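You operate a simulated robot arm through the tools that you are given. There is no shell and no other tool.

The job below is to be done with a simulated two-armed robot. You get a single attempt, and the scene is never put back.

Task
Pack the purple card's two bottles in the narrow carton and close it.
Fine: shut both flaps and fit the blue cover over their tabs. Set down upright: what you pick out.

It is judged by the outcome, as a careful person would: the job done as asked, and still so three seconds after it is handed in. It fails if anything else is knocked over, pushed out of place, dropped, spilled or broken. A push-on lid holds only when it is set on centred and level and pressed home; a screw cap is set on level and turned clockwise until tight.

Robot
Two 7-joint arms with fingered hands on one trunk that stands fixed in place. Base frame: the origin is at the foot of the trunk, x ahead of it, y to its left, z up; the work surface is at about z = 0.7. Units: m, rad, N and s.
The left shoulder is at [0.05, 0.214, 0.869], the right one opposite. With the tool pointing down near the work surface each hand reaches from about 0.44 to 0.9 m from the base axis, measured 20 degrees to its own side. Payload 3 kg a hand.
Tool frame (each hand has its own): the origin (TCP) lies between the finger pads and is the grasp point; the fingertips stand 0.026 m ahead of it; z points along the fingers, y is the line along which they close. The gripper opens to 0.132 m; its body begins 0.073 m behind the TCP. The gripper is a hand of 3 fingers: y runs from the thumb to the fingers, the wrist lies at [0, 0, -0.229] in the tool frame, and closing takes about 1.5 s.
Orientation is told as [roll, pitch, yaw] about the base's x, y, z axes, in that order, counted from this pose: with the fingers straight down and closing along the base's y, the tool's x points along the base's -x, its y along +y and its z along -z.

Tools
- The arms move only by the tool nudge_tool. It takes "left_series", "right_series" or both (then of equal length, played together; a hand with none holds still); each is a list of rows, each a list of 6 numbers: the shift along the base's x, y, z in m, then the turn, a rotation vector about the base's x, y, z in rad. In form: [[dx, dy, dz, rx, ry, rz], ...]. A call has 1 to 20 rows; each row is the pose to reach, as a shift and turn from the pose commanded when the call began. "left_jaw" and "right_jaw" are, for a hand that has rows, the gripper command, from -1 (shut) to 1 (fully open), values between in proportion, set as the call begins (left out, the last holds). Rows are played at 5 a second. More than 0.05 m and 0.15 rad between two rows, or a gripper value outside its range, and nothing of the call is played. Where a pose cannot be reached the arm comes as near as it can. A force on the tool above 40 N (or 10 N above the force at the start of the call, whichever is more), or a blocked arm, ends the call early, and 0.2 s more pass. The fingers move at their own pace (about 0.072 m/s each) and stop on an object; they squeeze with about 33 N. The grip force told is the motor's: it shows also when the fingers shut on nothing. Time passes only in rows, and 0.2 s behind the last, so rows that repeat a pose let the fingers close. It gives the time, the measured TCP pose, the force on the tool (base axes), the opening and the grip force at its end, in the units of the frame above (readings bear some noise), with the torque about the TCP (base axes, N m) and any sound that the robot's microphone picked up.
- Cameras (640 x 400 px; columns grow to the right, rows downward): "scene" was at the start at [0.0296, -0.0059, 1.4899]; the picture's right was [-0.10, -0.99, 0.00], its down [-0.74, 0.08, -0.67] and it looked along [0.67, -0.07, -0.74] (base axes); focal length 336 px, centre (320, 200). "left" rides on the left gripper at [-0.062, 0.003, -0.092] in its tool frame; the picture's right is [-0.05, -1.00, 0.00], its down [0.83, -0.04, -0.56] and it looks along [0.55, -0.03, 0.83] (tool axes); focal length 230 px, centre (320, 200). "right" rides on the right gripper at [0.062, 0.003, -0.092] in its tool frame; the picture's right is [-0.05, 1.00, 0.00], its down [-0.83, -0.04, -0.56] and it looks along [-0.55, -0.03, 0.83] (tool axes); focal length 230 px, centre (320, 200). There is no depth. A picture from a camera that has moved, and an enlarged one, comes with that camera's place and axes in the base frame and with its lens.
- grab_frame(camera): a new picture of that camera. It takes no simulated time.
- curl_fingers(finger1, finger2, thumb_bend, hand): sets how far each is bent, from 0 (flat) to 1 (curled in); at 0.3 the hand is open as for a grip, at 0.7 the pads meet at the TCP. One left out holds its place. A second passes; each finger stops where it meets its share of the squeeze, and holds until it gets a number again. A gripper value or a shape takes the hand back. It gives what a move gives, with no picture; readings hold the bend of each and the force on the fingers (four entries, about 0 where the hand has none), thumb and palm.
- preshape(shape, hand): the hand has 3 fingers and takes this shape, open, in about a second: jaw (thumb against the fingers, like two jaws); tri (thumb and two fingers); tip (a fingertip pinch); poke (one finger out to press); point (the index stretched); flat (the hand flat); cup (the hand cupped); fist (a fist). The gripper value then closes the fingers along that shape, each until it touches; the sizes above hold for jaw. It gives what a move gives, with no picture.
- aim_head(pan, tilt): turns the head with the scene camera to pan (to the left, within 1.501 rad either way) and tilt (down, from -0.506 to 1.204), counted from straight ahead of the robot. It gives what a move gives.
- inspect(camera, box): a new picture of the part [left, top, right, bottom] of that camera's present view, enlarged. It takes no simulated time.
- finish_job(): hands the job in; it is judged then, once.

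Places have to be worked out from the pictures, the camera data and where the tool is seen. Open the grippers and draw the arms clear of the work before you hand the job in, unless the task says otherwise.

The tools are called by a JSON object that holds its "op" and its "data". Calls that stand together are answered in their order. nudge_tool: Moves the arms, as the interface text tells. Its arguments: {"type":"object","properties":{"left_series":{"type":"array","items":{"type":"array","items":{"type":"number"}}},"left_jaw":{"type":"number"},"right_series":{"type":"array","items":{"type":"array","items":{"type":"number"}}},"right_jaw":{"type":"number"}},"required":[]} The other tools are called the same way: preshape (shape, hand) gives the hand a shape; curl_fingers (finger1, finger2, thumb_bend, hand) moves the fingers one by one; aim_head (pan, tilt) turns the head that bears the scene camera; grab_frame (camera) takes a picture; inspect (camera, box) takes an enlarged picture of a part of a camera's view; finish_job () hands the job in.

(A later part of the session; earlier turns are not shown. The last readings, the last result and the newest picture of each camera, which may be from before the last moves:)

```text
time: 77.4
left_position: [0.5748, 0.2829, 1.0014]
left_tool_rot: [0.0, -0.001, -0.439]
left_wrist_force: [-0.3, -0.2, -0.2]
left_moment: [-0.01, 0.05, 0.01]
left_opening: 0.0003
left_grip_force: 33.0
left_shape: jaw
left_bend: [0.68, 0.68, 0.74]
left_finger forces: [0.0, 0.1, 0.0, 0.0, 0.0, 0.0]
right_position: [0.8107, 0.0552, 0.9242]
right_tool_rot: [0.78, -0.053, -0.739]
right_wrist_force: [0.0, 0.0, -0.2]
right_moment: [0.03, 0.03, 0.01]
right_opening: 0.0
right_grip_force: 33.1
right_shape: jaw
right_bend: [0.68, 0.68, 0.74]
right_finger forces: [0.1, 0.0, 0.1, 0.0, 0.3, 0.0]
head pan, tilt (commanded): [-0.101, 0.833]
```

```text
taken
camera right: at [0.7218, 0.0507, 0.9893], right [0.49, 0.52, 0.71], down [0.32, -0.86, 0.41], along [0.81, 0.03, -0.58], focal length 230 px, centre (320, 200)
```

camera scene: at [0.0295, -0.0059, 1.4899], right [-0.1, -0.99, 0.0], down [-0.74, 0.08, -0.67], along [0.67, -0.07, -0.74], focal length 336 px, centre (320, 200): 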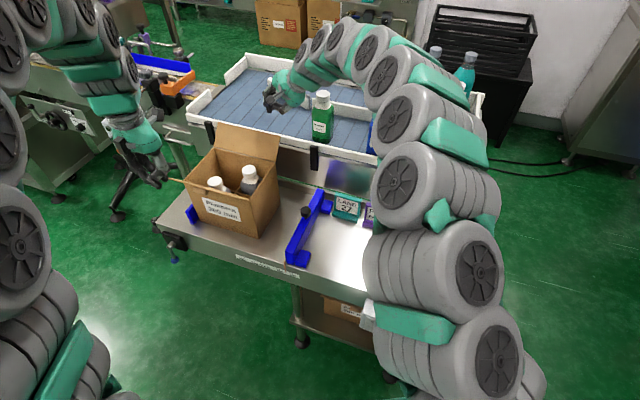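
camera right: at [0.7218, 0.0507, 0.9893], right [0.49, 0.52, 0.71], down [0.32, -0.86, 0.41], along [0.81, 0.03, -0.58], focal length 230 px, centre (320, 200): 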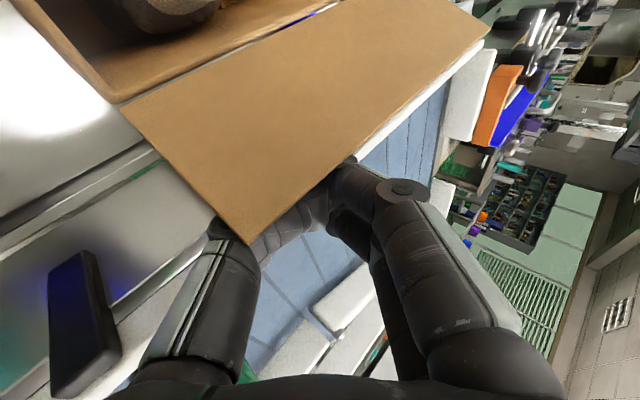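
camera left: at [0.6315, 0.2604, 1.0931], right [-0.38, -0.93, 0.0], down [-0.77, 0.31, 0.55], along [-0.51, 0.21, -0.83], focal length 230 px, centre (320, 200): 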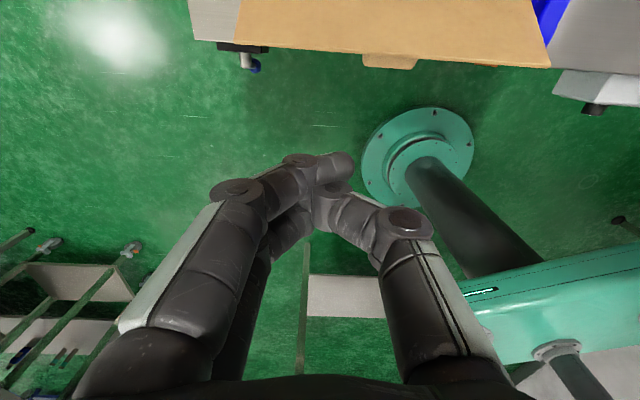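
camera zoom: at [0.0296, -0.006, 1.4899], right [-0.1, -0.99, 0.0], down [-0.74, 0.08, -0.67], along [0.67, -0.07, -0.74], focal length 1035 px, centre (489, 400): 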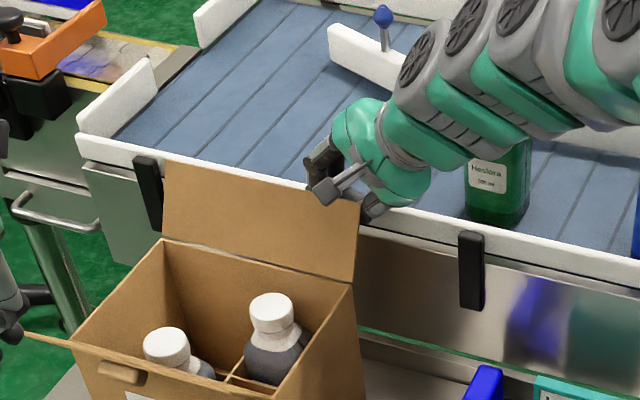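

The flap is lifting with hardly any force. I keep pushing toward the robot.

{"op": "nudge_tool", "data": {"right_series": [[-0.0109, 0.0051, 0, 0, 0, 0], [-0.0217, 0.0102, 0, 0, 0, 0], [-0.0326, 0.0153, 0, 0, 0, 0], [-0.0434, 0.0204, 0, 0, 0, 0]]}}

{"op": "inspect", "data": {"camera": "scene", "box": [190, 70, 340, 200]}}

{"op": "grab_frame", "data": {"camera": "right"}}

```text
time: 78.4
left_position: [0.5746, 0.2832, 1.0033]
left_tool_rot: [0.0, 0.001, -0.439]
left_wrist_force: [0.1, -0.7, 1.0]
left_moment: [0.04, 0.03, 0.02]
left_opening: 0.0
left_grip_force: 33.0
left_shape: jaw
left_bend: [0.68, 0.68, 0.74]
left_finger forces: [0.0, 0.1, 0.0, 0.1, 0.1, 0.0]
right_position: [0.7676, 0.0736, 0.923]
right_tool_rot: [0.78, -0.053, -0.736]
right_wrist_force: [0.2, 0.1, 0.3]
right_moment: [0.0, 0.01, 0.04]
right_opening: 0.0
right_grip_force: 32.9
right_shape: jaw
right_bend: [0.68, 0.68, 0.74]
right_finger forces: [0.0, 0.0, 0.0, 0.1, 0.0, 0.0]
head pan, tilt (commanded): [-0.101, 0.833]
```

```text
3.08 times, centred on (265, 135) of scene
camera zoom: at [0.0296, -0.0059, 1.4899], right [-0.1, -0.99, 0.0], down [-0.74, 0.08, -0.67], along [0.67, -0.07, -0.74], focal length 1035 px, centre (489, 400)
```

zoom: 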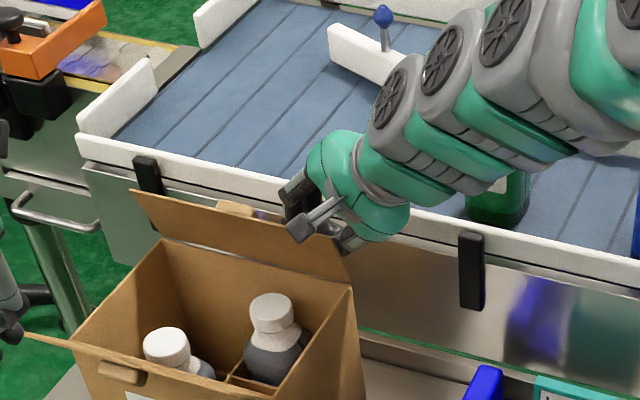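

```text
taken
camera right: at [0.6778, 0.0704, 0.9891], right [0.49, 0.52, 0.7], down [0.32, -0.86, 0.41], along [0.81, 0.03, -0.58], focal length 230 px, centre (320, 200)
```

right: 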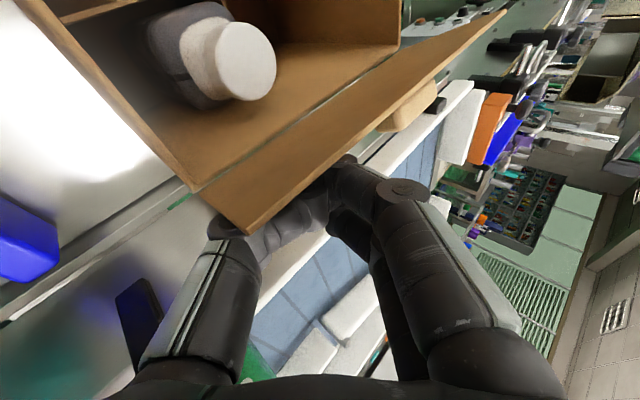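

The flap is now about vertical, tab visible on its back. I continue over and begin pressing it down.

{"op": "nudge_tool", "data": {"right_series": [[-0.0109, 0.0051, 0, 0, 0, 0], [-0.0217, 0.0102, 0, 0, 0, 0], [-0.0326, 0.0153, -0.003, 0, 0, 0], [-0.0434, 0.0204, -0.006, 0, 0, 0]]}}

{"op": "inspect", "data": {"camera": "scene", "box": [190, 70, 340, 200]}}

{"op": "grab_frame", "data": {"camera": "right"}}

```text
time: 79.4
left_position: [0.5732, 0.2838, 1.0009]
left_tool_rot: [-0.002, -0.001, -0.438]
left_wrist_force: [-0.3, 0.7, -0.3]
left_moment: [-0.03, -0.02, 0.02]
left_opening: 0.0
left_grip_force: 32.4
left_shape: jaw
left_bend: [0.68, 0.68, 0.74]
left_finger forces: [0.0, 0.0, 0.0, 0.0, 0.0, 0.0]
right_position: [0.7261, 0.0935, 0.9186]
right_tool_rot: [0.78, -0.055, -0.736]
right_wrist_force: [0.2, -0.5, 0.1]
right_moment: [0.02, -0.01, -0.01]
right_opening: 0.0001
right_grip_force: 33.0
right_shape: jaw
right_bend: [0.68, 0.68, 0.74]
right_finger forces: [0.0, 0.1, 0.1, 0.1, 0.0, 0.1]
head pan, tilt (commanded): [-0.101, 0.833]
```

```text
3.08 times, centred on (265, 135) of scene
camera zoom: at [0.0296, -0.0059, 1.4899], right [-0.1, -0.99, 0.0], down [-0.74, 0.08, -0.67], along [0.67, -0.07, -0.74], focal length 1035 px, centre (489, 400)
```

zoom: 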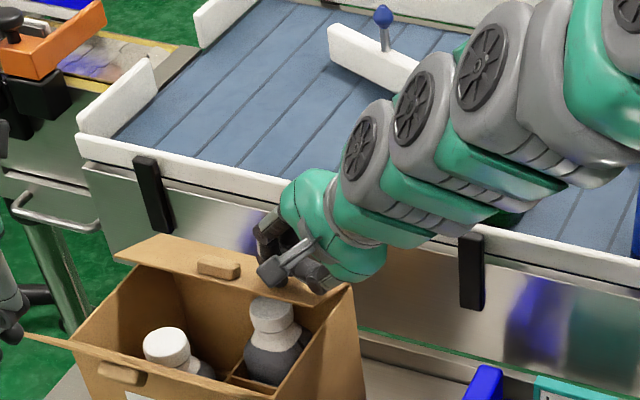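

```text
taken
camera right: at [0.6356, 0.0907, 0.9841], right [0.49, 0.52, 0.71], down [0.32, -0.86, 0.41], along [0.81, 0.03, -0.58], focal length 230 px, centre (320, 200)
```

right: 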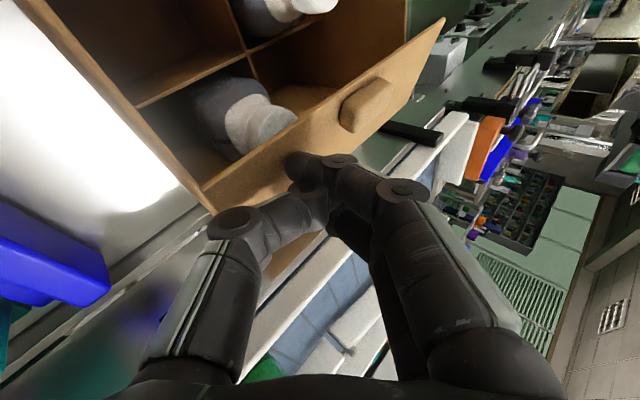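

The flap leans inward with its tab up. I reduce the hand's tilt to about 15° so that only the fingertips press the flap flat, clear of the tab.

{"op": "nudge_tool", "data": {"right_series": [[0, 0, 0.006, -0.092, 0.093, 0], [0, 0, 0.01, -0.185, 0.186, 0], [0, 0, 0.01, -0.277, 0.279, 0], [0, 0, 0.01, -0.369, 0.372, 0], [0, 0, 0.01, -0.369, 0.372, 0]]}}

{"op": "inspect", "data": {"camera": "scene", "box": [180, 90, 330, 220]}}

{"op": "grab_frame", "data": {"camera": "right"}}

```text
time: 80.6
left_position: [0.5734, 0.2829, 1.0019]
left_tool_rot: [0.0, -0.001, -0.438]
left_wrist_force: [0.6, -0.2, 0.1]
left_moment: [-0.01, 0.02, 0.02]
left_opening: 0.0
left_grip_force: 32.7
left_shape: jaw
left_bend: [0.68, 0.68, 0.74]
left_finger forces: [0.0, 0.0, 0.1, 0.0, 0.0, 0.0]
right_position: [0.7254, 0.0946, 0.9288]
right_tool_rot: [0.256, -0.019, -0.718]
right_wrist_force: [-0.1, -0.3, 0.1]
right_moment: [-0.01, 0.01, -0.01]
right_opening: 0.0002
right_grip_force: 33.0
right_shape: jaw
right_bend: [0.68, 0.68, 0.74]
right_finger forces: [0.0, 0.0, 0.1, 0.0, 0.0, 0.0]
head pan, tilt (commanded): [-0.101, 0.833]
```

```text
3.08 times, centred on (255, 155) of scene
camera zoom: at [0.0296, -0.006, 1.4899], right [-0.1, -0.99, 0.0], down [-0.74, 0.08, -0.67], along [0.67, -0.07, -0.74], focal length 1035 px, centre (520, 338)
```

zoom: 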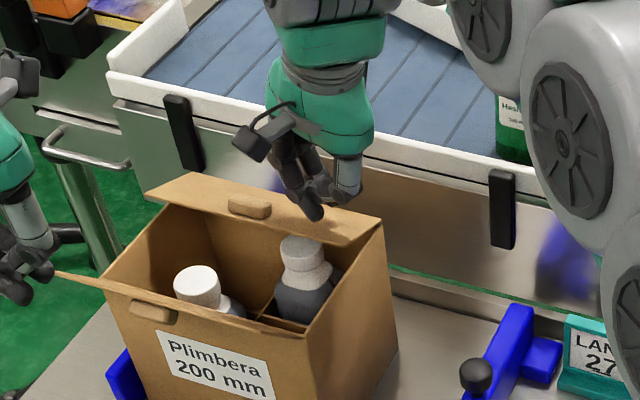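

```text
taken
camera right: at [0.6646, 0.1195, 1.0178], right [0.67, 0.7, 0.25], down [0.5, -0.68, 0.54], along [0.55, -0.24, -0.8], focal length 230 px, centre (320, 200)
```

right: 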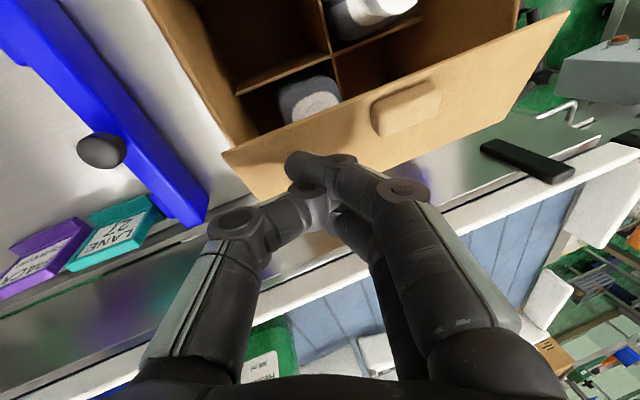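

The fingertips rest on the flap's outer face. I push on, moving toward the robot and down, to lay it flat.

{"op": "nudge_tool", "data": {"right_series": [[-0.009, 0.0043, -0.004, 0, 0, 0], [-0.018, 0.0085, -0.009, 0, 0, 0], [-0.0226, 0.0106, -0.014, 0, 0, 0], [-0.0226, 0.0106, -0.017, 0, 0, 0]]}}

{"op": "inspect", "data": {"camera": "scene", "box": [180, 90, 330, 220]}}

{"op": "grab_frame", "data": {"camera": "right"}}

```text
time: 81.6
left_position: [0.5735, 0.2835, 1.0014]
left_tool_rot: [-0.001, 0.001, -0.438]
left_wrist_force: [1.2, 0.1, -0.6]
left_moment: [0.01, 0.01, 0.0]
left_opening: 0.0001
left_grip_force: 32.9
left_shape: jaw
left_bend: [0.68, 0.68, 0.74]
left_finger forces: [0.1, 0.0, 0.0, 0.0, 0.1, 0.0]
right_position: [0.7031, 0.1039, 0.9101]
right_tool_rot: [0.259, -0.02, -0.718]
right_wrist_force: [-1.5, 0.3, 0.6]
right_moment: [-0.04, 0.05, -0.04]
right_opening: 0.0
right_grip_force: 33.1
right_shape: jaw
right_bend: [0.68, 0.68, 0.74]
right_finger forces: [0.0, 0.1, 0.0, 0.1, 0.0, 0.0]
head pan, tilt (commanded): [-0.101, 0.833]
```

```text
3.08 times, centred on (255, 155) of scene
camera zoom: at [0.0295, -0.0059, 1.4899], right [-0.1, -0.99, 0.0], down [-0.74, 0.08, -0.67], along [0.67, -0.07, -0.74], focal length 1035 px, centre (520, 338)
```

zoom: 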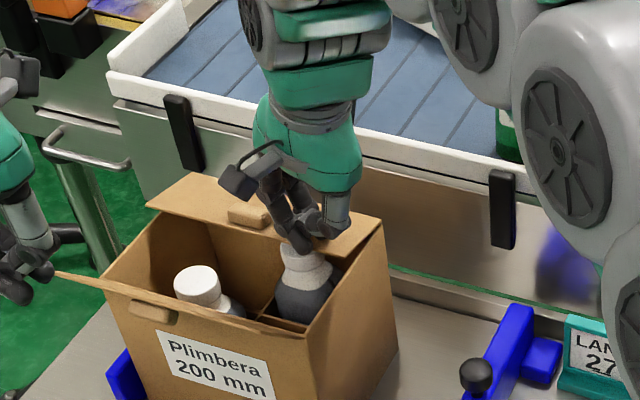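

```text
taken
camera right: at [0.6416, 0.1306, 1.0011], right [0.67, 0.7, 0.26], down [0.5, -0.68, 0.54], along [0.55, -0.24, -0.8], focal length 230 px, centre (320, 200)
```

right: 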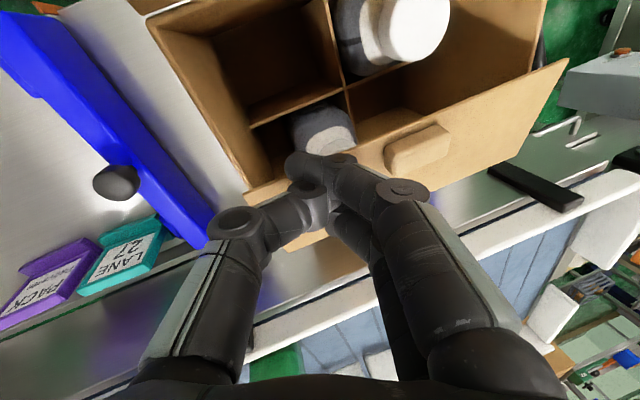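

The fingertips have reached the flap's free edge. I lift slightly, move back toward the hinge side so they stay on the flap, and press down from there.

{"op": "nudge_tool", "data": {"right_series": [[0, 0, 0.02, 0, 0, 0], [0.0145, -0.0068, 0.022, 0, 0, 0], [0.0263, -0.0124, 0.02, 0, 0, 0], [0.0263, -0.0124, 0.02, 0, 0, 0]]}}

{"op": "inspect", "data": {"camera": "scene", "box": [180, 90, 330, 220]}}

{"op": "grab_frame", "data": {"camera": "right"}}

```text
time: 82.6
left_position: [0.5741, 0.2838, 1.0016]
left_tool_rot: [0.0, 0.001, -0.439]
left_wrist_force: [0.5, 0.1, -0.1]
left_moment: [0.02, 0.03, 0.04]
left_opening: 0.0
left_grip_force: 32.8
left_shape: jaw
left_bend: [0.68, 0.68, 0.74]
left_finger forces: [0.1, 0.1, 0.0, 0.1, 0.0, 0.1]
right_position: [0.7302, 0.0925, 0.9296]
right_tool_rot: [0.26, -0.019, -0.717]
right_wrist_force: [0.2, -0.2, 0.1]
right_moment: [-0.01, 0.02, 0.0]
right_opening: 0.0002
right_grip_force: 33.2
right_shape: jaw
right_bend: [0.68, 0.68, 0.74]
right_finger forces: [0.1, 0.0, 0.0, 0.0, 0.1, 0.0]
head pan, tilt (commanded): [-0.101, 0.833]
```

```text
3.08 times, centred on (255, 155) of scene
camera zoom: at [0.0296, -0.006, 1.4899], right [-0.1, -0.99, 0.0], down [-0.74, 0.08, -0.67], along [0.67, -0.07, -0.74], focal length 1035 px, centre (520, 338)
```

zoom: 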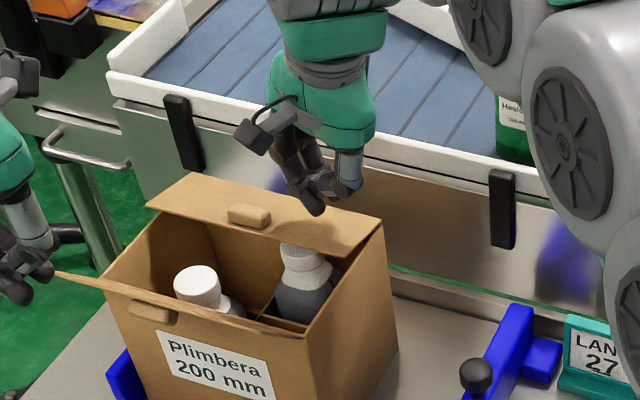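

```text
taken
camera right: at [0.6687, 0.1182, 1.0203], right [0.67, 0.7, 0.26], down [0.5, -0.68, 0.54], along [0.55, -0.24, -0.8], focal length 230 px, centre (320, 200)
```

right: 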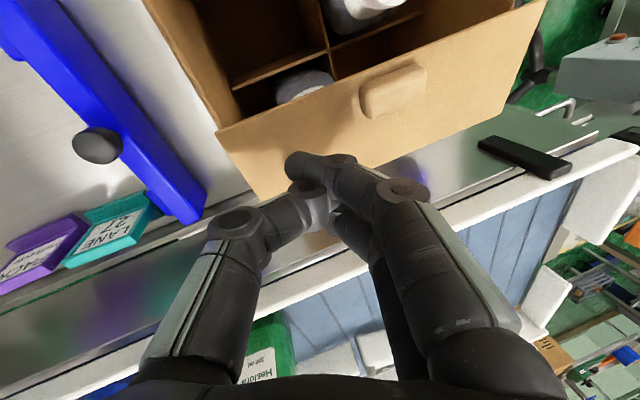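

The flap stays where it's left. I press straight down near its middle to shut it.

{"op": "nudge_tool", "data": {"right_series": [[-0.004, 0.002, -0.008, 0, 0, 0], [-0.006, 0.003, -0.014, 0, 0, 0], [-0.006, 0.003, -0.018, 0, 0, 0], [-0.006, 0.003, -0.021, 0, 0, 0]]}}

{"op": "inspect", "data": {"camera": "scene", "box": [180, 90, 330, 220]}}

{"op": "grab_frame", "data": {"camera": "right"}}

```text
time: 83.6
left_position: [0.5745, 0.2833, 1.002]
left_tool_rot: [0.002, 0.001, -0.44]
left_wrist_force: [-0.1, 0.6, 0.7]
left_moment: [0.06, -0.01, 0.03]
left_opening: 0.0
left_grip_force: 33.4
left_shape: jaw
left_bend: [0.68, 0.68, 0.74]
left_finger forces: [0.0, 0.0, 0.0, 0.1, 0.0, 0.0]
right_position: [0.7229, 0.0951, 0.911]
right_tool_rot: [0.259, -0.018, -0.717]
right_wrist_force: [-0.2, 0.2, 0.5]
right_moment: [0.01, 0.0, 0.02]
right_opening: 0.0
right_grip_force: 32.6
right_shape: jaw
right_bend: [0.68, 0.68, 0.74]
right_finger forces: [0.1, 0.0, 0.0, 0.1, 0.1, 0.0]
head pan, tilt (commanded): [-0.101, 0.833]
```

```text
3.08 times, centred on (255, 155) of scene
camera zoom: at [0.0296, -0.0059, 1.4899], right [-0.1, -0.99, 0.0], down [-0.74, 0.08, -0.67], along [0.67, -0.07, -0.74], focal length 1035 px, centre (520, 338)
```

zoom: 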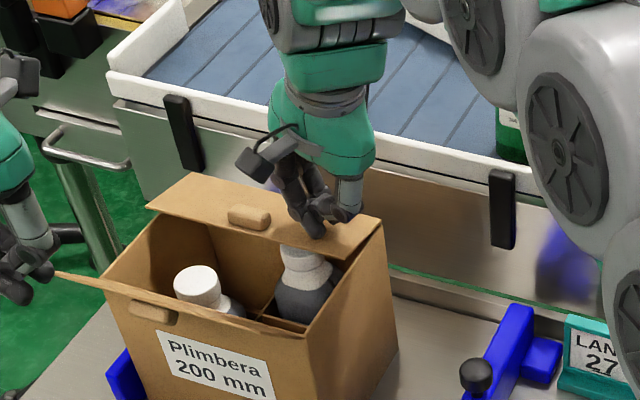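

```text
taken
camera right: at [0.6619, 0.1205, 1.0002], right [0.67, 0.7, 0.26], down [0.5, -0.68, 0.54], along [0.55, -0.23, -0.8], focal length 230 px, centre (320, 200)
```

right: 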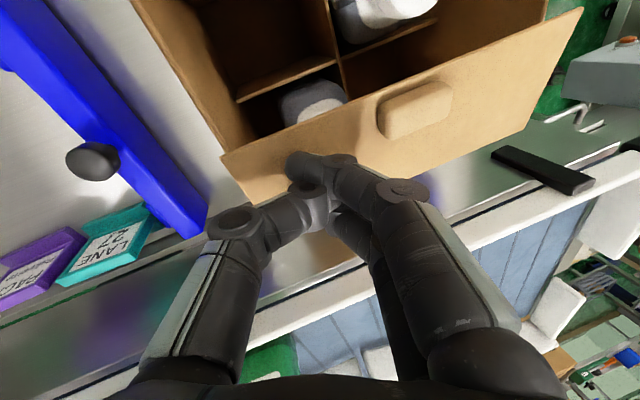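

Only light contact so far. I keep pressing down a few millimetres at a time, watching force.

{"op": "nudge_tool", "data": {"right_series": [[-0.003, 0.0015, -0.004, 0, 0, 0], [-0.005, 0.0025, -0.008, 0, 0, 0], [-0.005, 0.0025, -0.012, 0, 0, 0]]}}

{"op": "inspect", "data": {"camera": "scene", "box": [180, 90, 330, 220]}}

{"op": "grab_frame", "data": {"camera": "right"}}

```text
time: 84.4
left_position: [0.5722, 0.2831, 1.0008]
left_tool_rot: [0.001, 0.0, -0.437]
left_wrist_force: [-0.6, -0.1, -0.9]
left_moment: [0.01, -0.01, 0.01]
left_opening: 0.0002
left_grip_force: 32.6
left_shape: jaw
left_bend: [0.68, 0.68, 0.74]
left_finger forces: [0.0, 0.0, 0.1, 0.0, 0.1, 0.0]
right_position: [0.7171, 0.0961, 0.8986]
right_tool_rot: [0.258, -0.019, -0.718]
right_wrist_force: [0.1, 0.8, 0.6]
right_moment: [0.02, -0.01, 0.0]
right_opening: 0.0
right_grip_force: 33.4
right_shape: jaw
right_bend: [0.68, 0.68, 0.74]
right_finger forces: [0.0, 0.0, 0.0, 0.1, 0.0, 0.1]
head pan, tilt (commanded): [-0.101, 0.833]
```

```text
3.08 times, centred on (255, 155) of scene
camera zoom: at [0.0296, -0.0059, 1.4899], right [-0.1, -0.99, 0.0], down [-0.74, 0.08, -0.67], along [0.67, -0.07, -0.74], focal length 1035 px, centre (520, 338)
```

zoom: 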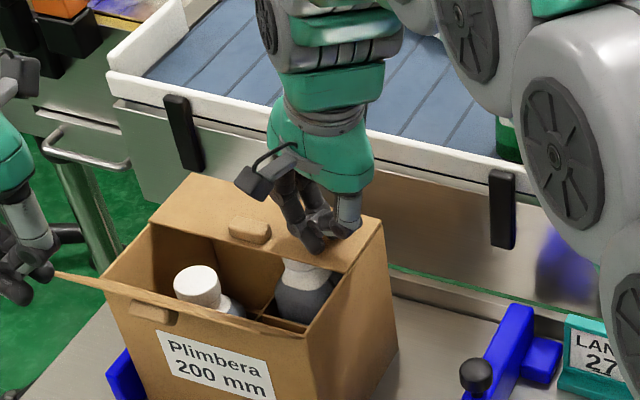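

```text
taken
camera right: at [0.6559, 0.1229, 0.988], right [0.67, 0.7, 0.26], down [0.5, -0.68, 0.54], along [0.55, -0.24, -0.8], focal length 230 px, centre (320, 200)
```

right: 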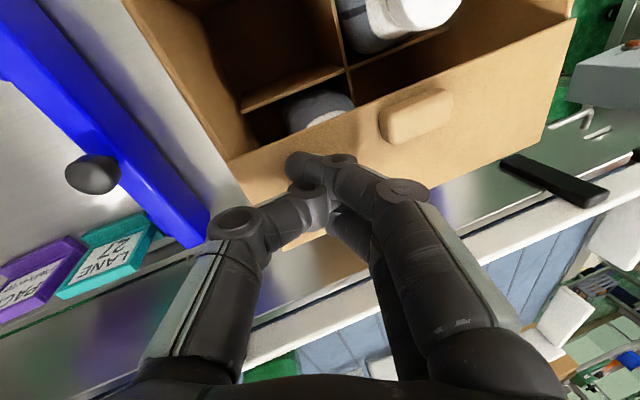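

The flap is nearly flush with the rim. A few more millimetres until it seats.

{"op": "nudge_tool", "data": {"right_series": [[0, 0, -0.002, 0, 0, 0], [0, 0, -0.004, 0, 0, 0], [0, 0, -0.006, 0, 0, 0]]}}

{"op": "inspect", "data": {"camera": "scene", "box": [180, 90, 330, 220]}}

```text
time: 85.2
left_position: [0.5732, 0.2845, 1.0012]
left_tool_rot: [0.0, -0.001, -0.437]
left_wrist_force: [0.2, -0.1, 0.1]
left_moment: [0.0, -0.01, 0.01]
left_opening: 0.0
left_grip_force: 33.1
left_shape: jaw
left_bend: [0.68, 0.68, 0.74]
left_finger forces: [0.0, 0.1, 0.0, 0.0, 0.1, 0.0]
right_position: [0.7184, 0.1001, 0.8966]
right_tool_rot: [0.267, -0.021, -0.716]
right_wrist_force: [2.0, 9.2, 34.4]
right_moment: [-0.01, 0.19, -0.03]
right_opening: 0.0
right_grip_force: 33.1
right_shape: jaw
right_bend: [0.71, 0.71, 0.75]
right_finger forces: [25.3, 26.5, 0.1, 0.0, 0.0, 0.0]
head pan, tilt (commanded): [-0.101, 0.833]
```

```text
3.08 times, centred on (255, 155) of scene
camera zoom: at [0.0291, -0.0058, 1.4899], right [-0.1, -0.99, 0.0], down [-0.74, 0.07, -0.67], along [0.67, -0.07, -0.74], focal length 1035 px, centre (520, 338)
```

zoom: 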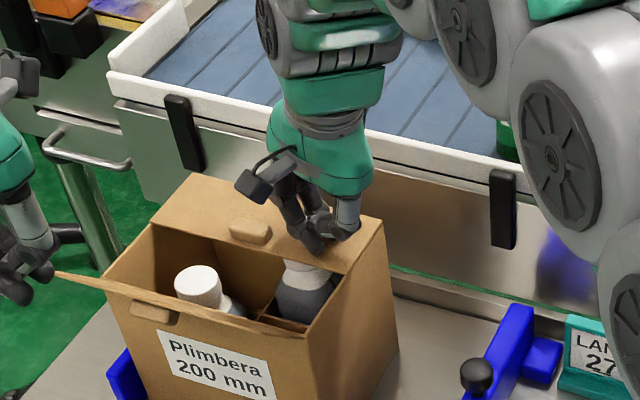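

It is seated (34 N). I relieve the pressure, lift away, and see whether the flap stays shut.

{"op": "nudge_tool", "data": {"right_series": [[0, 0, 0.005, 0, 0, 0], [0, 0, 0.015, 0, 0, 0], [0, 0, 0.04, 0, 0, 0], [0.0, 0.0, 0.04, 0, 0, 0]]}}

{"op": "inspect", "data": {"camera": "scene", "box": [180, 90, 330, 220]}}

{"op": "grab_frame", "data": {"camera": "right"}}

```text
time: 86.2
left_position: [0.5745, 0.2832, 1.002]
left_tool_rot: [0.001, 0.0, -0.437]
left_wrist_force: [0.1, -0.4, 0.6]
left_moment: [0.0, 0.0, 0.0]
left_opening: 0.0
left_grip_force: 33.0
left_shape: jaw
left_bend: [0.68, 0.68, 0.74]
left_finger forces: [0.1, 0.0, 0.1, 0.1, 0.0, 0.0]
right_position: [0.717, 0.0965, 0.9345]
right_tool_rot: [0.258, -0.018, -0.719]
right_wrist_force: [0.4, 0.6, -0.1]
right_moment: [0.02, 0.0, -0.02]
right_opening: 0.0
right_grip_force: 32.8
right_shape: jaw
right_bend: [0.69, 0.69, 0.75]
right_finger forces: [0.0, 0.0, 0.0, 0.1, 0.0, 0.0]
head pan, tilt (commanded): [-0.101, 0.833]
```

```text
3.08 times, centred on (255, 155) of scene
camera zoom: at [0.0296, -0.006, 1.4899], right [-0.1, -0.99, 0.0], down [-0.74, 0.08, -0.67], along [0.67, -0.07, -0.74], focal length 1035 px, centre (520, 338)
```

zoom: 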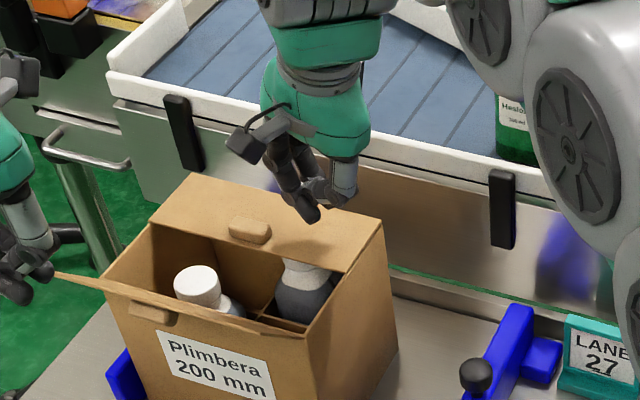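

```text
taken
camera right: at [0.656, 0.1219, 1.0226], right [0.67, 0.7, 0.26], down [0.5, -0.68, 0.54], along [0.55, -0.24, -0.8], focal length 230 px, centre (320, 200)
```

right: 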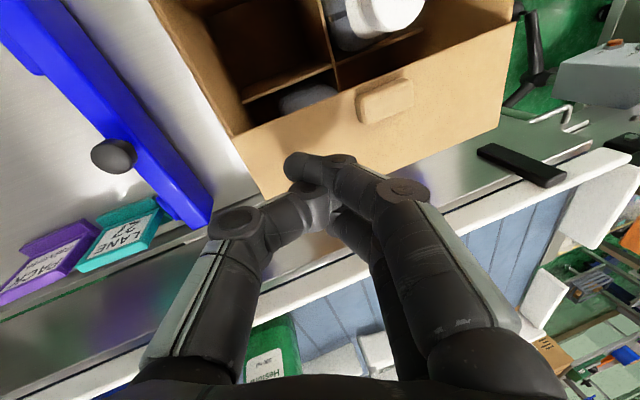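

The far flap stays shut. Now I lower the closed left hand in front of the near flap and push it up and over, away from the robot.

{"op": "nudge_tool", "data": {"left_series": [[0.003, 0.006, -0.035, 0, 0, 0], [0.007, 0.0123, -0.0755, 0, 0, 0], [0.018, 0.0072, -0.0755, 0, 0, 0], [0.0288, 0.0021, -0.0755, 0, 0, 0], [0.0397, -0.003, -0.0755, 0, 0, 0], [0.0506, -0.0081, -0.0755, 0, 0, 0]]}}

{"op": "inspect", "data": {"camera": "scene", "box": [150, 100, 300, 230]}}

{"op": "grab_frame", "data": {"camera": "left"}}

```text
time: 87.6
left_position: [0.625, 0.2756, 0.9259]
left_tool_rot: [0.0, -0.001, -0.438]
left_wrist_force: [-0.4, -0.2, 0.3]
left_moment: [-0.01, 0.01, 0.0]
left_opening: 0.0
left_grip_force: 32.7
left_shape: jaw
left_bend: [0.68, 0.68, 0.74]
left_finger forces: [0.1, 0.1, 0.1, 0.0, 0.0, 0.0]
right_position: [0.7167, 0.0966, 0.9329]
right_tool_rot: [0.259, -0.019, -0.718]
right_wrist_force: [0.5, -0.7, -0.1]
right_moment: [-0.01, 0.03, 0.01]
right_opening: 0.0001
right_grip_force: 33.1
right_shape: jaw
right_bend: [0.69, 0.69, 0.75]
right_finger forces: [0.0, 0.0, 0.0, 0.0, 0.0, 0.1]
head pan, tilt (commanded): [-0.101, 0.833]
```

```text
3.08 times, centred on (225, 165) of scene
camera zoom: at [0.0296, -0.0059, 1.4899], right [-0.1, -0.99, 0.0], down [-0.74, 0.08, -0.67], along [0.67, -0.07, -0.74], focal length 1035 px, centre (612, 308)
```

zoom: 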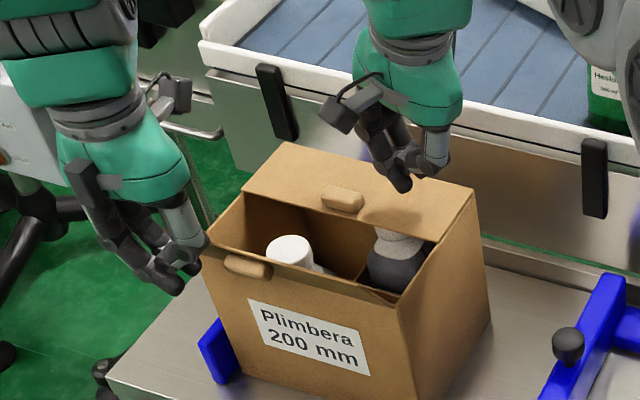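

```text
taken
camera left: at [0.682, 0.2523, 1.017], right [-0.38, -0.93, 0.0], down [-0.77, 0.31, 0.56], along [-0.52, 0.21, -0.83], focal length 230 px, centre (320, 200)
```

left: 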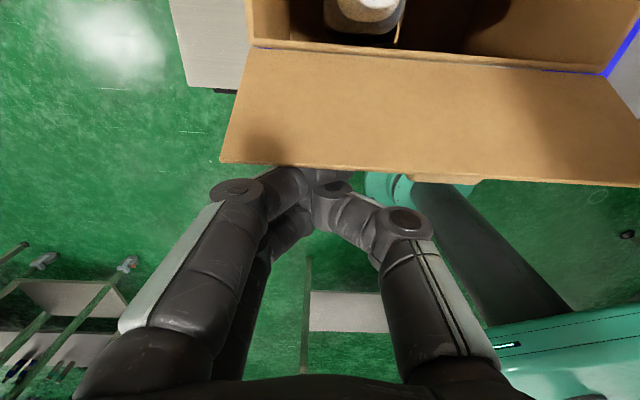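

The fingers are at the near flap's edge. I push on toward the carton.

{"op": "nudge_tool", "data": {"left_series": [[0.0109, -0.0051, 0, 0, 0, 0], [0.0217, -0.0102, 0, 0, 0, 0], [0.0326, -0.0153, 0, 0, 0, 0], [0.0434, -0.0204, 0, 0, 0, 0]]}}

{"op": "inspect", "data": {"camera": "scene", "box": [150, 100, 300, 230]}}

{"op": "grab_frame", "data": {"camera": "left"}}

```text
time: 88.6
left_position: [0.6681, 0.2547, 0.9263]
left_tool_rot: [-0.001, -0.001, -0.437]
left_wrist_force: [0.3, -0.2, -0.2]
left_moment: [-0.01, 0.0, 0.02]
left_opening: 0.0
left_grip_force: 33.4
left_shape: jaw
left_bend: [0.68, 0.68, 0.74]
left_finger forces: [0.0, 0.0, 0.0, 0.0, 0.0, 0.1]
right_position: [0.717, 0.0966, 0.9336]
right_tool_rot: [0.259, -0.019, -0.717]
right_wrist_force: [-0.1, 0.2, -0.3]
right_moment: [0.03, 0.0, 0.03]
right_opening: 0.0
right_grip_force: 32.5
right_shape: jaw
right_bend: [0.69, 0.69, 0.75]
right_finger forces: [0.0, 0.0, 0.0, 0.0, 0.0, 0.0]
head pan, tilt (commanded): [-0.101, 0.833]
```

```text
3.08 times, centred on (225, 165) of scene
camera zoom: at [0.0296, -0.0059, 1.4899], right [-0.1, -0.99, 0.0], down [-0.74, 0.08, -0.67], along [0.67, -0.07, -0.74], focal length 1035 px, centre (612, 308)
```

zoom: 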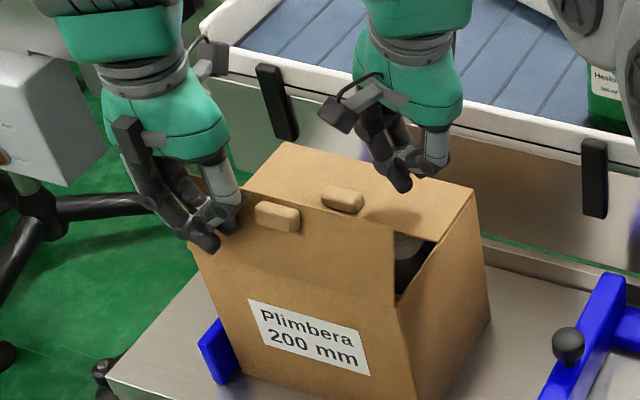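

```text
taken
camera left: at [0.7256, 0.2313, 1.0179], right [-0.38, -0.93, 0.0], down [-0.77, 0.31, 0.56], along [-0.51, 0.21, -0.83], focal length 230 px, centre (320, 200)
```

left: 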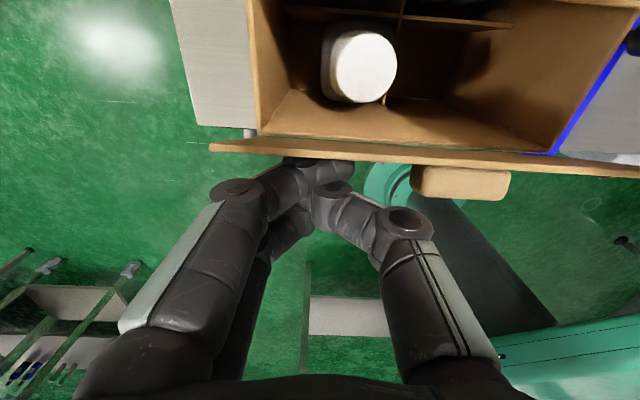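

The near flap is about vertical. I push it on over while the right hand withdraws up and to the right.

{"op": "nudge_tool", "data": {"left_series": [[0.0109, -0.0051, 0, 0, 0, 0], [0.0217, -0.0102, 0, 0, 0, 0], [0.0326, -0.0153, -0.003, 0, 0, 0], [0.0407, -0.0192, -0.006, 0, 0, 0]], "right_series": [[0, -0.01, 0.03, 0, 0, 0], [-0.01, -0.035, 0.06, 0, 0, 0], [-0.03, -0.07, 0.08, 0, 0, 0], [-0.05, -0.11, 0.095, 0, 0, 0]]}}

{"op": "inspect", "data": {"camera": "scene", "box": [150, 100, 300, 230]}}

{"op": "grab_frame", "data": {"camera": "left"}}

```text
time: 89.6
left_position: [0.711, 0.2349, 0.9199]
left_tool_rot: [0.001, -0.002, -0.435]
left_wrist_force: [0.5, 0.4, 1.2]
left_moment: [-0.01, 0.05, -0.01]
left_opening: 0.0001
left_grip_force: 32.9
left_shape: jaw
left_bend: [0.68, 0.68, 0.74]
left_finger forces: [0.0, 0.0, 0.0, 0.0, 0.0, 0.0]
right_position: [0.6672, -0.0117, 1.0282]
right_tool_rot: [0.261, -0.02, -0.716]
right_wrist_force: [-0.6, -0.2, 0.2]
right_moment: [-0.02, -0.03, 0.04]
right_opening: 0.0
right_grip_force: 33.4
right_shape: jaw
right_bend: [0.69, 0.69, 0.75]
right_finger forces: [0.1, 0.0, 0.1, 0.1, 0.0, 0.0]
head pan, tilt (commanded): [-0.101, 0.833]
```

```text
3.08 times, centred on (225, 165) of scene
camera zoom: at [0.0296, -0.0059, 1.4899], right [-0.1, -0.99, 0.0], down [-0.74, 0.08, -0.67], along [0.67, -0.07, -0.74], focal length 1035 px, centre (612, 308)
```

zoom: 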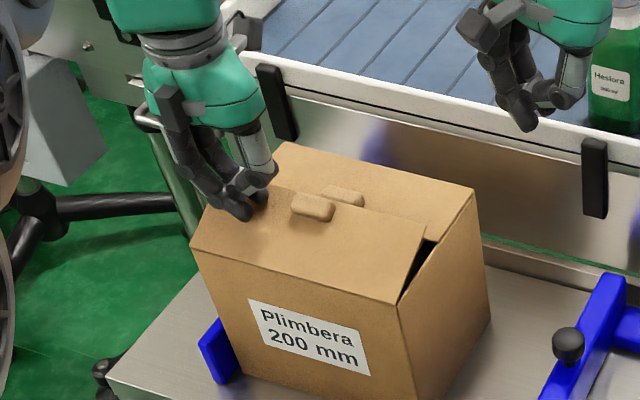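

```text
taken
camera left: at [0.767, 0.2123, 1.0123], right [-0.38, -0.93, 0.0], down [-0.77, 0.31, 0.55], along [-0.51, 0.21, -0.83], focal length 230 px, centre (320, 200)
```

left: 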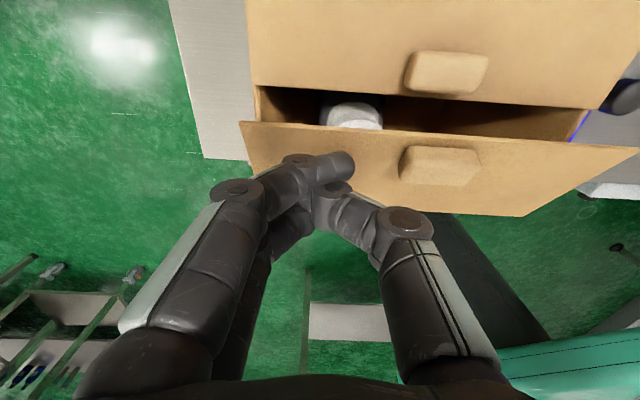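

The near flap leans inward beside the far one, both tabs up. I press straight down mid-flap.

{"op": "nudge_tool", "data": {"left_series": [[0, 0, -0.006, 0, 0, 0], [0.002, -0.001, -0.012, 0, 0, 0], [0.003, -0.0015, -0.017, 0, 0, 0], [0.003, -0.0015, -0.02, 0, 0, 0]]}}

{"op": "inspect", "data": {"camera": "scene", "box": [150, 100, 300, 230]}}

{"op": "grab_frame", "data": {"camera": "left"}}

```text
time: 90.6
left_position: [0.7128, 0.2342, 0.8992]
left_tool_rot: [0.0, 0.0, -0.439]
left_wrist_force: [0.1, 0.5, 0.6]
left_moment: [-0.02, -0.03, -0.01]
left_opening: 0.0002
left_grip_force: 32.5
left_shape: jaw
left_bend: [0.68, 0.68, 0.74]
left_finger forces: [0.0, 0.0, 0.0, 0.0, 0.0, 0.0]
right_position: [0.6667, -0.0121, 1.0276]
right_tool_rot: [0.26, -0.021, -0.718]
right_wrist_force: [0.4, -0.7, 0.0]
right_moment: [-0.02, 0.04, -0.01]
right_opening: 0.0
right_grip_force: 32.9
right_shape: jaw
right_bend: [0.69, 0.69, 0.75]
right_finger forces: [0.0, 0.0, 0.0, 0.1, 0.0, 0.0]
head pan, tilt (commanded): [-0.101, 0.833]
```

```text
3.08 times, centred on (225, 165) of scene
camera zoom: at [0.0296, -0.0059, 1.4899], right [-0.1, -0.99, 0.0], down [-0.74, 0.08, -0.67], along [0.67, -0.07, -0.74], focal length 1035 px, centre (612, 308)
```

zoom: 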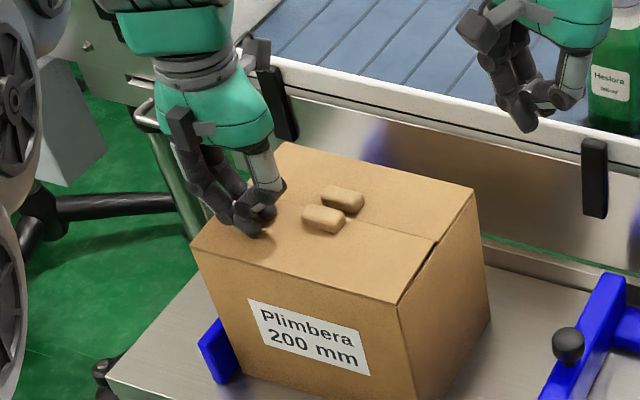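

```text
taken
camera left: at [0.7698, 0.211, 0.9913], right [-0.38, -0.93, 0.0], down [-0.77, 0.31, 0.56], along [-0.51, 0.21, -0.83], focal length 230 px, centre (320, 200)
```

left: 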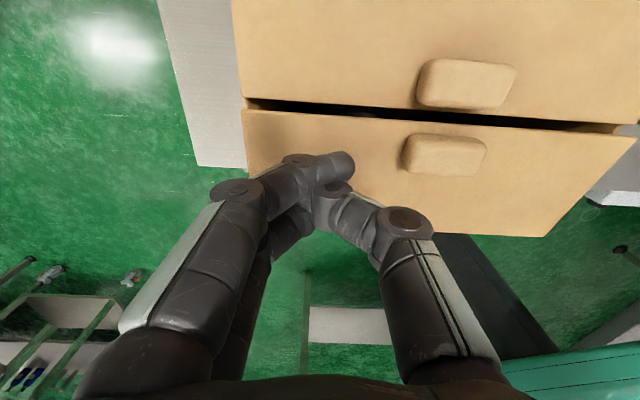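

Almost shut. I press 2–4 mm more to seat it.

{"op": "nudge_tool", "data": {"left_series": [[0, 0, -0.002, 0, 0, 0], [0, 0, -0.004, 0, 0, 0]]}}

{"op": "inspect", "data": {"camera": "scene", "box": [150, 100, 300, 230]}}

```text
time: 91.2
left_position: [0.7125, 0.2329, 0.8962]
left_tool_rot: [0.0, -0.001, -0.438]
left_wrist_force: [1.0, -0.2, 1.0]
left_moment: [-0.01, 0.0, 0.0]
left_opening: 0.0
left_grip_force: 32.4
left_shape: jaw
left_bend: [0.68, 0.68, 0.74]
left_finger forces: [0.0, 0.0, 0.1, 0.0, 0.0, 0.0]
right_position: [0.6667, -0.0121, 1.0276]
right_tool_rot: [0.259, -0.017, -0.718]
right_wrist_force: [-0.4, -0.6, 0.2]
right_moment: [0.02, 0.02, 0.0]
right_opening: 0.0002
right_grip_force: 33.4
right_shape: jaw
right_bend: [0.69, 0.69, 0.75]
right_finger forces: [0.0, 0.1, 0.1, 0.1, 0.1, 0.0]
head pan, tilt (commanded): [-0.101, 0.833]
```

```text
3.08 times, centred on (225, 165) of scene
camera zoom: at [0.0296, -0.0059, 1.4899], right [-0.1, -0.99, 0.0], down [-0.74, 0.08, -0.67], along [0.67, -0.07, -0.74], focal length 1035 px, centre (612, 308)
```

zoom: 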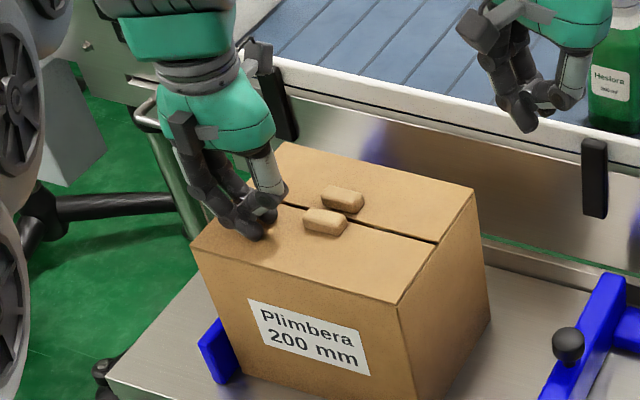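

{"op": "nudge_tool", "data": {"left_series": [[0, 0, -0.0015, 0, 0, 0], [0, 0, -0.003, 0, 0, 0]]}}

{"op": "inspect", "data": {"camera": "scene", "box": [150, 100, 300, 230]}}

```text
time: 91.8
left_position: [0.7128, 0.2337, 0.8944]
left_tool_rot: [0.001, -0.001, -0.437]
left_wrist_force: [-3.9, -0.5, 23.6]
left_moment: [0.09, 0.11, 0.03]
left_opening: 0.0
left_grip_force: 33.1
left_shape: jaw
left_bend: [0.69, 0.7, 0.75]
left_finger forces: [0.1, 0.1, 0.1, 0.0, 37.7, 0.0]
right_position: [0.6676, -0.0122, 1.0277]
right_tool_rot: [0.261, -0.02, -0.718]
right_wrist_force: [-0.5, 0.3, 0.8]
right_moment: [0.02, -0.02, -0.01]
right_opening: 0.0003
right_grip_force: 33.2
right_shape: jaw
right_bend: [0.69, 0.69, 0.75]
right_finger forces: [0.0, 0.0, 0.1, 0.0, 0.1, 0.0]
head pan, tilt (commanded): [-0.101, 0.833]
```

```text
3.08 times, centred on (225, 165) of scene
camera zoom: at [0.0292, -0.0061, 1.4899], right [-0.1, -0.99, 0.0], down [-0.74, 0.08, -0.67], along [0.67, -0.07, -0.74], focal length 1035 px, centre (612, 308)
```

zoom: 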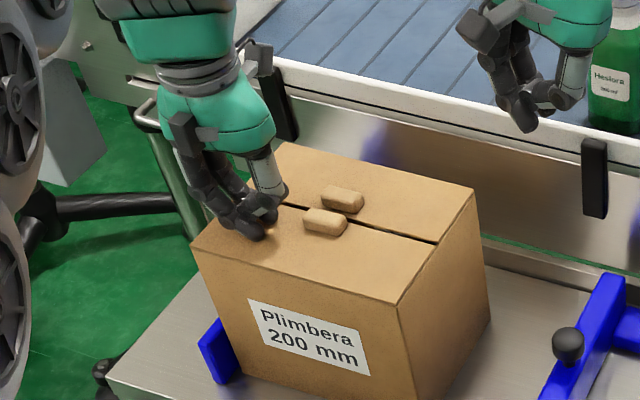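

The near flap is seated. I lift the left hand away and look at the two tabs from above.

{"op": "nudge_tool", "data": {"left_series": [[0, 0, 0.005, 0, 0, 0], [0, 0, 0.025, 0, 0, 0], [0, 0, 0.06, 0, 0, 0], [-0.01, 0, 0.1, 0, 0, 0], [-0.02, 0, 0.14, 0, 0, 0]]}}

{"op": "inspect", "data": {"camera": "scene", "box": [180, 110, 300, 220]}}

{"op": "inspect", "data": {"camera": "left", "box": [220, 0, 480, 200]}}

{"op": "grab_frame", "data": {"camera": "scene"}}

```text
time: 93.0
left_position: [0.6923, 0.2311, 1.0323]
left_tool_rot: [0.001, 0.0, -0.437]
left_wrist_force: [0.4, 0.0, -0.5]
left_moment: [-0.05, 0.01, -0.02]
left_opening: 0.0
left_grip_force: 33.0
left_shape: jaw
left_bend: [0.69, 0.69, 0.75]
left_finger forces: [0.0, 0.1, 0.1, 0.0, 0.0, 0.1]
right_position: [0.6666, -0.0109, 1.0275]
right_tool_rot: [0.258, -0.019, -0.717]
right_wrist_force: [-0.4, 0.7, -0.2]
right_moment: [-0.03, 0.02, 0.02]
right_opening: 0.0
right_grip_force: 32.9
right_shape: jaw
right_bend: [0.69, 0.69, 0.75]
right_finger forces: [0.0, 0.0, 0.0, 0.1, 0.0, 0.0]
head pan, tilt (commanded): [-0.101, 0.833]
```

```text
3.64 times, centred on (240, 165) of scene
camera zoom: at [0.0295, -0.006, 1.4899], right [-0.1, -0.99, 0.0], down [-0.74, 0.08, -0.67], along [0.67, -0.07, -0.74], focal length 1223 px, centre (611, 327)
```

zoom: 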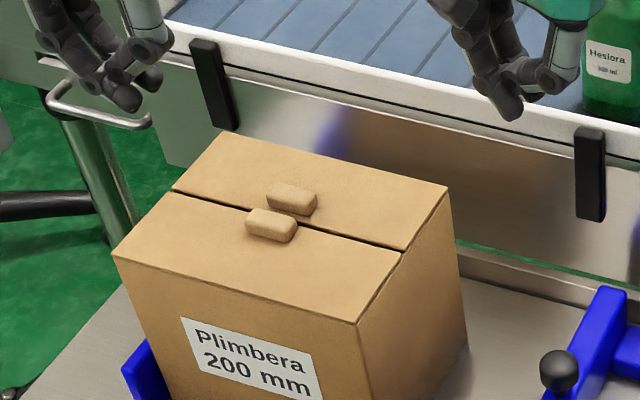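

```text
2.00 times, centred on (350, 100) of left
camera zoom: at [0.749, 0.2091, 1.1251], right [-0.38, -0.93, 0.0], down [-0.77, 0.31, 0.56], along [-0.52, 0.21, -0.83], focal length 460 px, centre (260, 400)
```

zoom: 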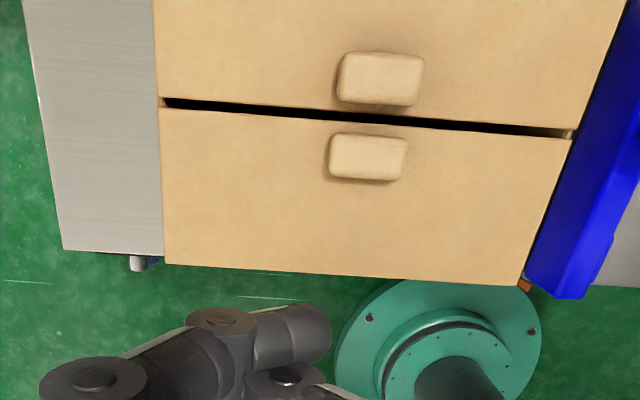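

```text
taken
camera scene: at [0.0295, -0.006, 1.4899], right [-0.1, -0.99, 0.0], down [-0.74, 0.08, -0.67], along [0.67, -0.07, -0.74], focal length 336 px, centre (320, 200)
```

scene: 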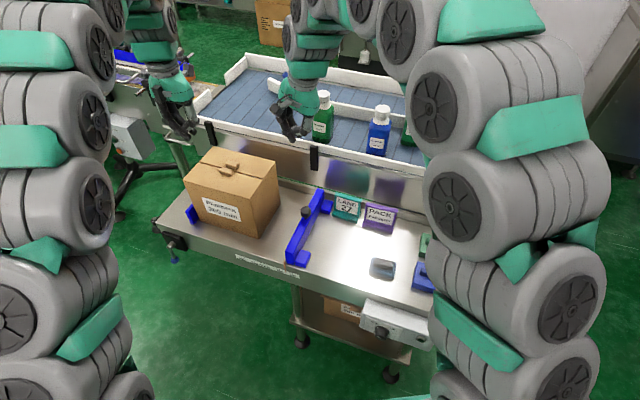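

Both flaps are shut with their two tabs side by side at the seam (pair about 34 × 50 mm, centred near (0.720, 0.166)). I now move the right hand, straightening it, toward the blue cover.

{"op": "nudge_tool", "data": {"right_series": [[-0.0278, -0.0398, 0, -0.031, 0.031, 0], [-0.0556, -0.0796, 0, -0.062, 0.062, 0], [-0.0834, -0.1194, 0, -0.092, 0.093, 0], [-0.1112, -0.1592, 0, -0.123, 0.124, 0], [-0.139, -0.199, 0, -0.154, 0.155, 0], [-0.1667, -0.239, 0, -0.1845, 0.186, 0], [-0.1667, -0.239, 0, -0.1845, 0.186, 0]], "right_jaw": 0.4}}

{"op": "nudge_tool", "data": {"right_series": [[-0.02, -0.025, -0.03, 0, 0, 0.1], [-0.04, -0.05, -0.06, 0, 0, 0.2], [-0.0625, -0.0709, -0.09, 0, 0, 0.277], [-0.0625, -0.0709, -0.12, 0, 0, 0.277], [-0.0625, -0.0709, -0.12, 0, 0, 0.277]]}}

{"op": "grab_frame", "data": {"camera": "right"}}

{"op": "grab_frame", "data": {"camera": "scene"}}

```text
time: 94.6
left_position: [0.6916, 0.2318, 1.0342]
left_tool_rot: [-0.002, 0.001, -0.438]
left_wrist_force: [0.7, -0.6, 0.3]
left_moment: [0.02, 0.01, 0.05]
left_opening: 0.0001
left_grip_force: 32.9
left_shape: jaw
left_bend: [0.69, 0.69, 0.75]
left_finger forces: [0.0, 0.0, 0.0, 0.0, 0.0, 0.0]
right_position: [0.5014, -0.2506, 1.0278]
right_tool_rot: [-0.002, 0.0, -0.713]
right_wrist_force: [0.1, -0.6, -0.4]
right_moment: [-0.03, -0.01, -0.02]
right_opening: 0.0922
right_grip_force: 0.1
right_shape: jaw
right_bend: [0.68, 0.68, 0.64]
right_finger forces: [0.0, 0.0, 0.0, 0.0, 0.0, 0.0]
head pan, tilt (commanded): [-0.101, 0.833]
```

```text
time: 95.8
left_position: [0.6915, 0.2315, 1.0335]
left_tool_rot: [-0.001, -0.001, -0.438]
left_wrist_force: [0.2, 0.1, 0.0]
left_moment: [-0.01, -0.02, 0.0]
left_opening: 0.0001
left_grip_force: 32.9
left_shape: jaw
left_bend: [0.69, 0.69, 0.75]
left_finger forces: [0.0, 0.1, 0.1, 0.0, 0.0, 0.0]
right_position: [0.438, -0.3228, 0.9054]
right_tool_rot: [-0.002, 0.001, -0.436]
right_wrist_force: [1.0, -1.6, -0.2]
right_moment: [-0.03, 0.03, 0.0]
right_opening: 0.0919
right_grip_force: 0.1
right_shape: jaw
right_bend: [0.68, 0.68, 0.64]
right_finger forces: [0.0, 0.0, 0.0, 0.0, 0.1, 0.0]
head pan, tilt (commanded): [-0.101, 0.833]
```

```text
taken
camera right: at [0.3835, -0.294, 0.9984], right [0.47, 0.88, 0.0], down [0.74, -0.39, 0.55], along [0.49, -0.26, -0.83], focal length 230 px, centre (320, 200)
```

right: 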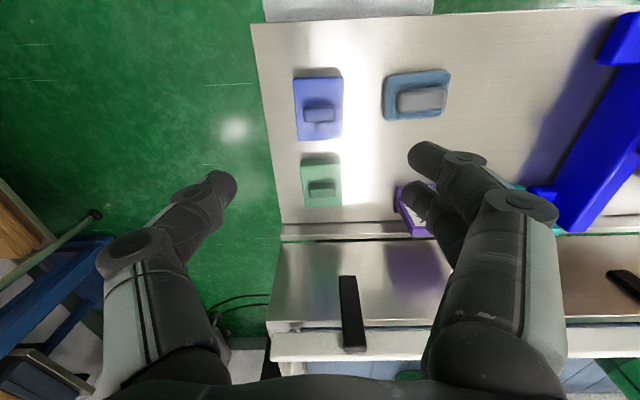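

```text
taken
camera scene: at [0.0296, -0.006, 1.4899], right [-0.1, -0.99, 0.0], down [-0.74, 0.08, -0.67], along [0.67, -0.07, -0.74], focal length 336 px, centre (320, 200)
```

scene: 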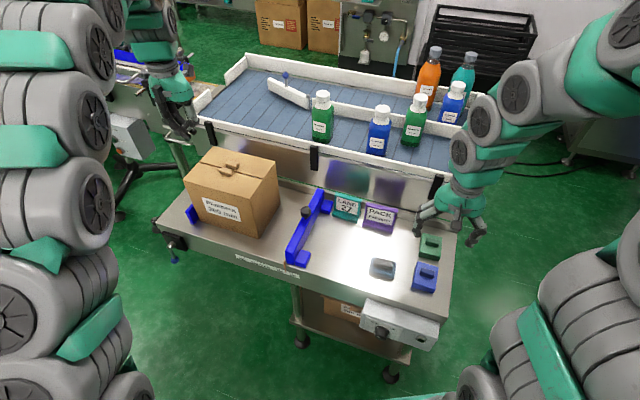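

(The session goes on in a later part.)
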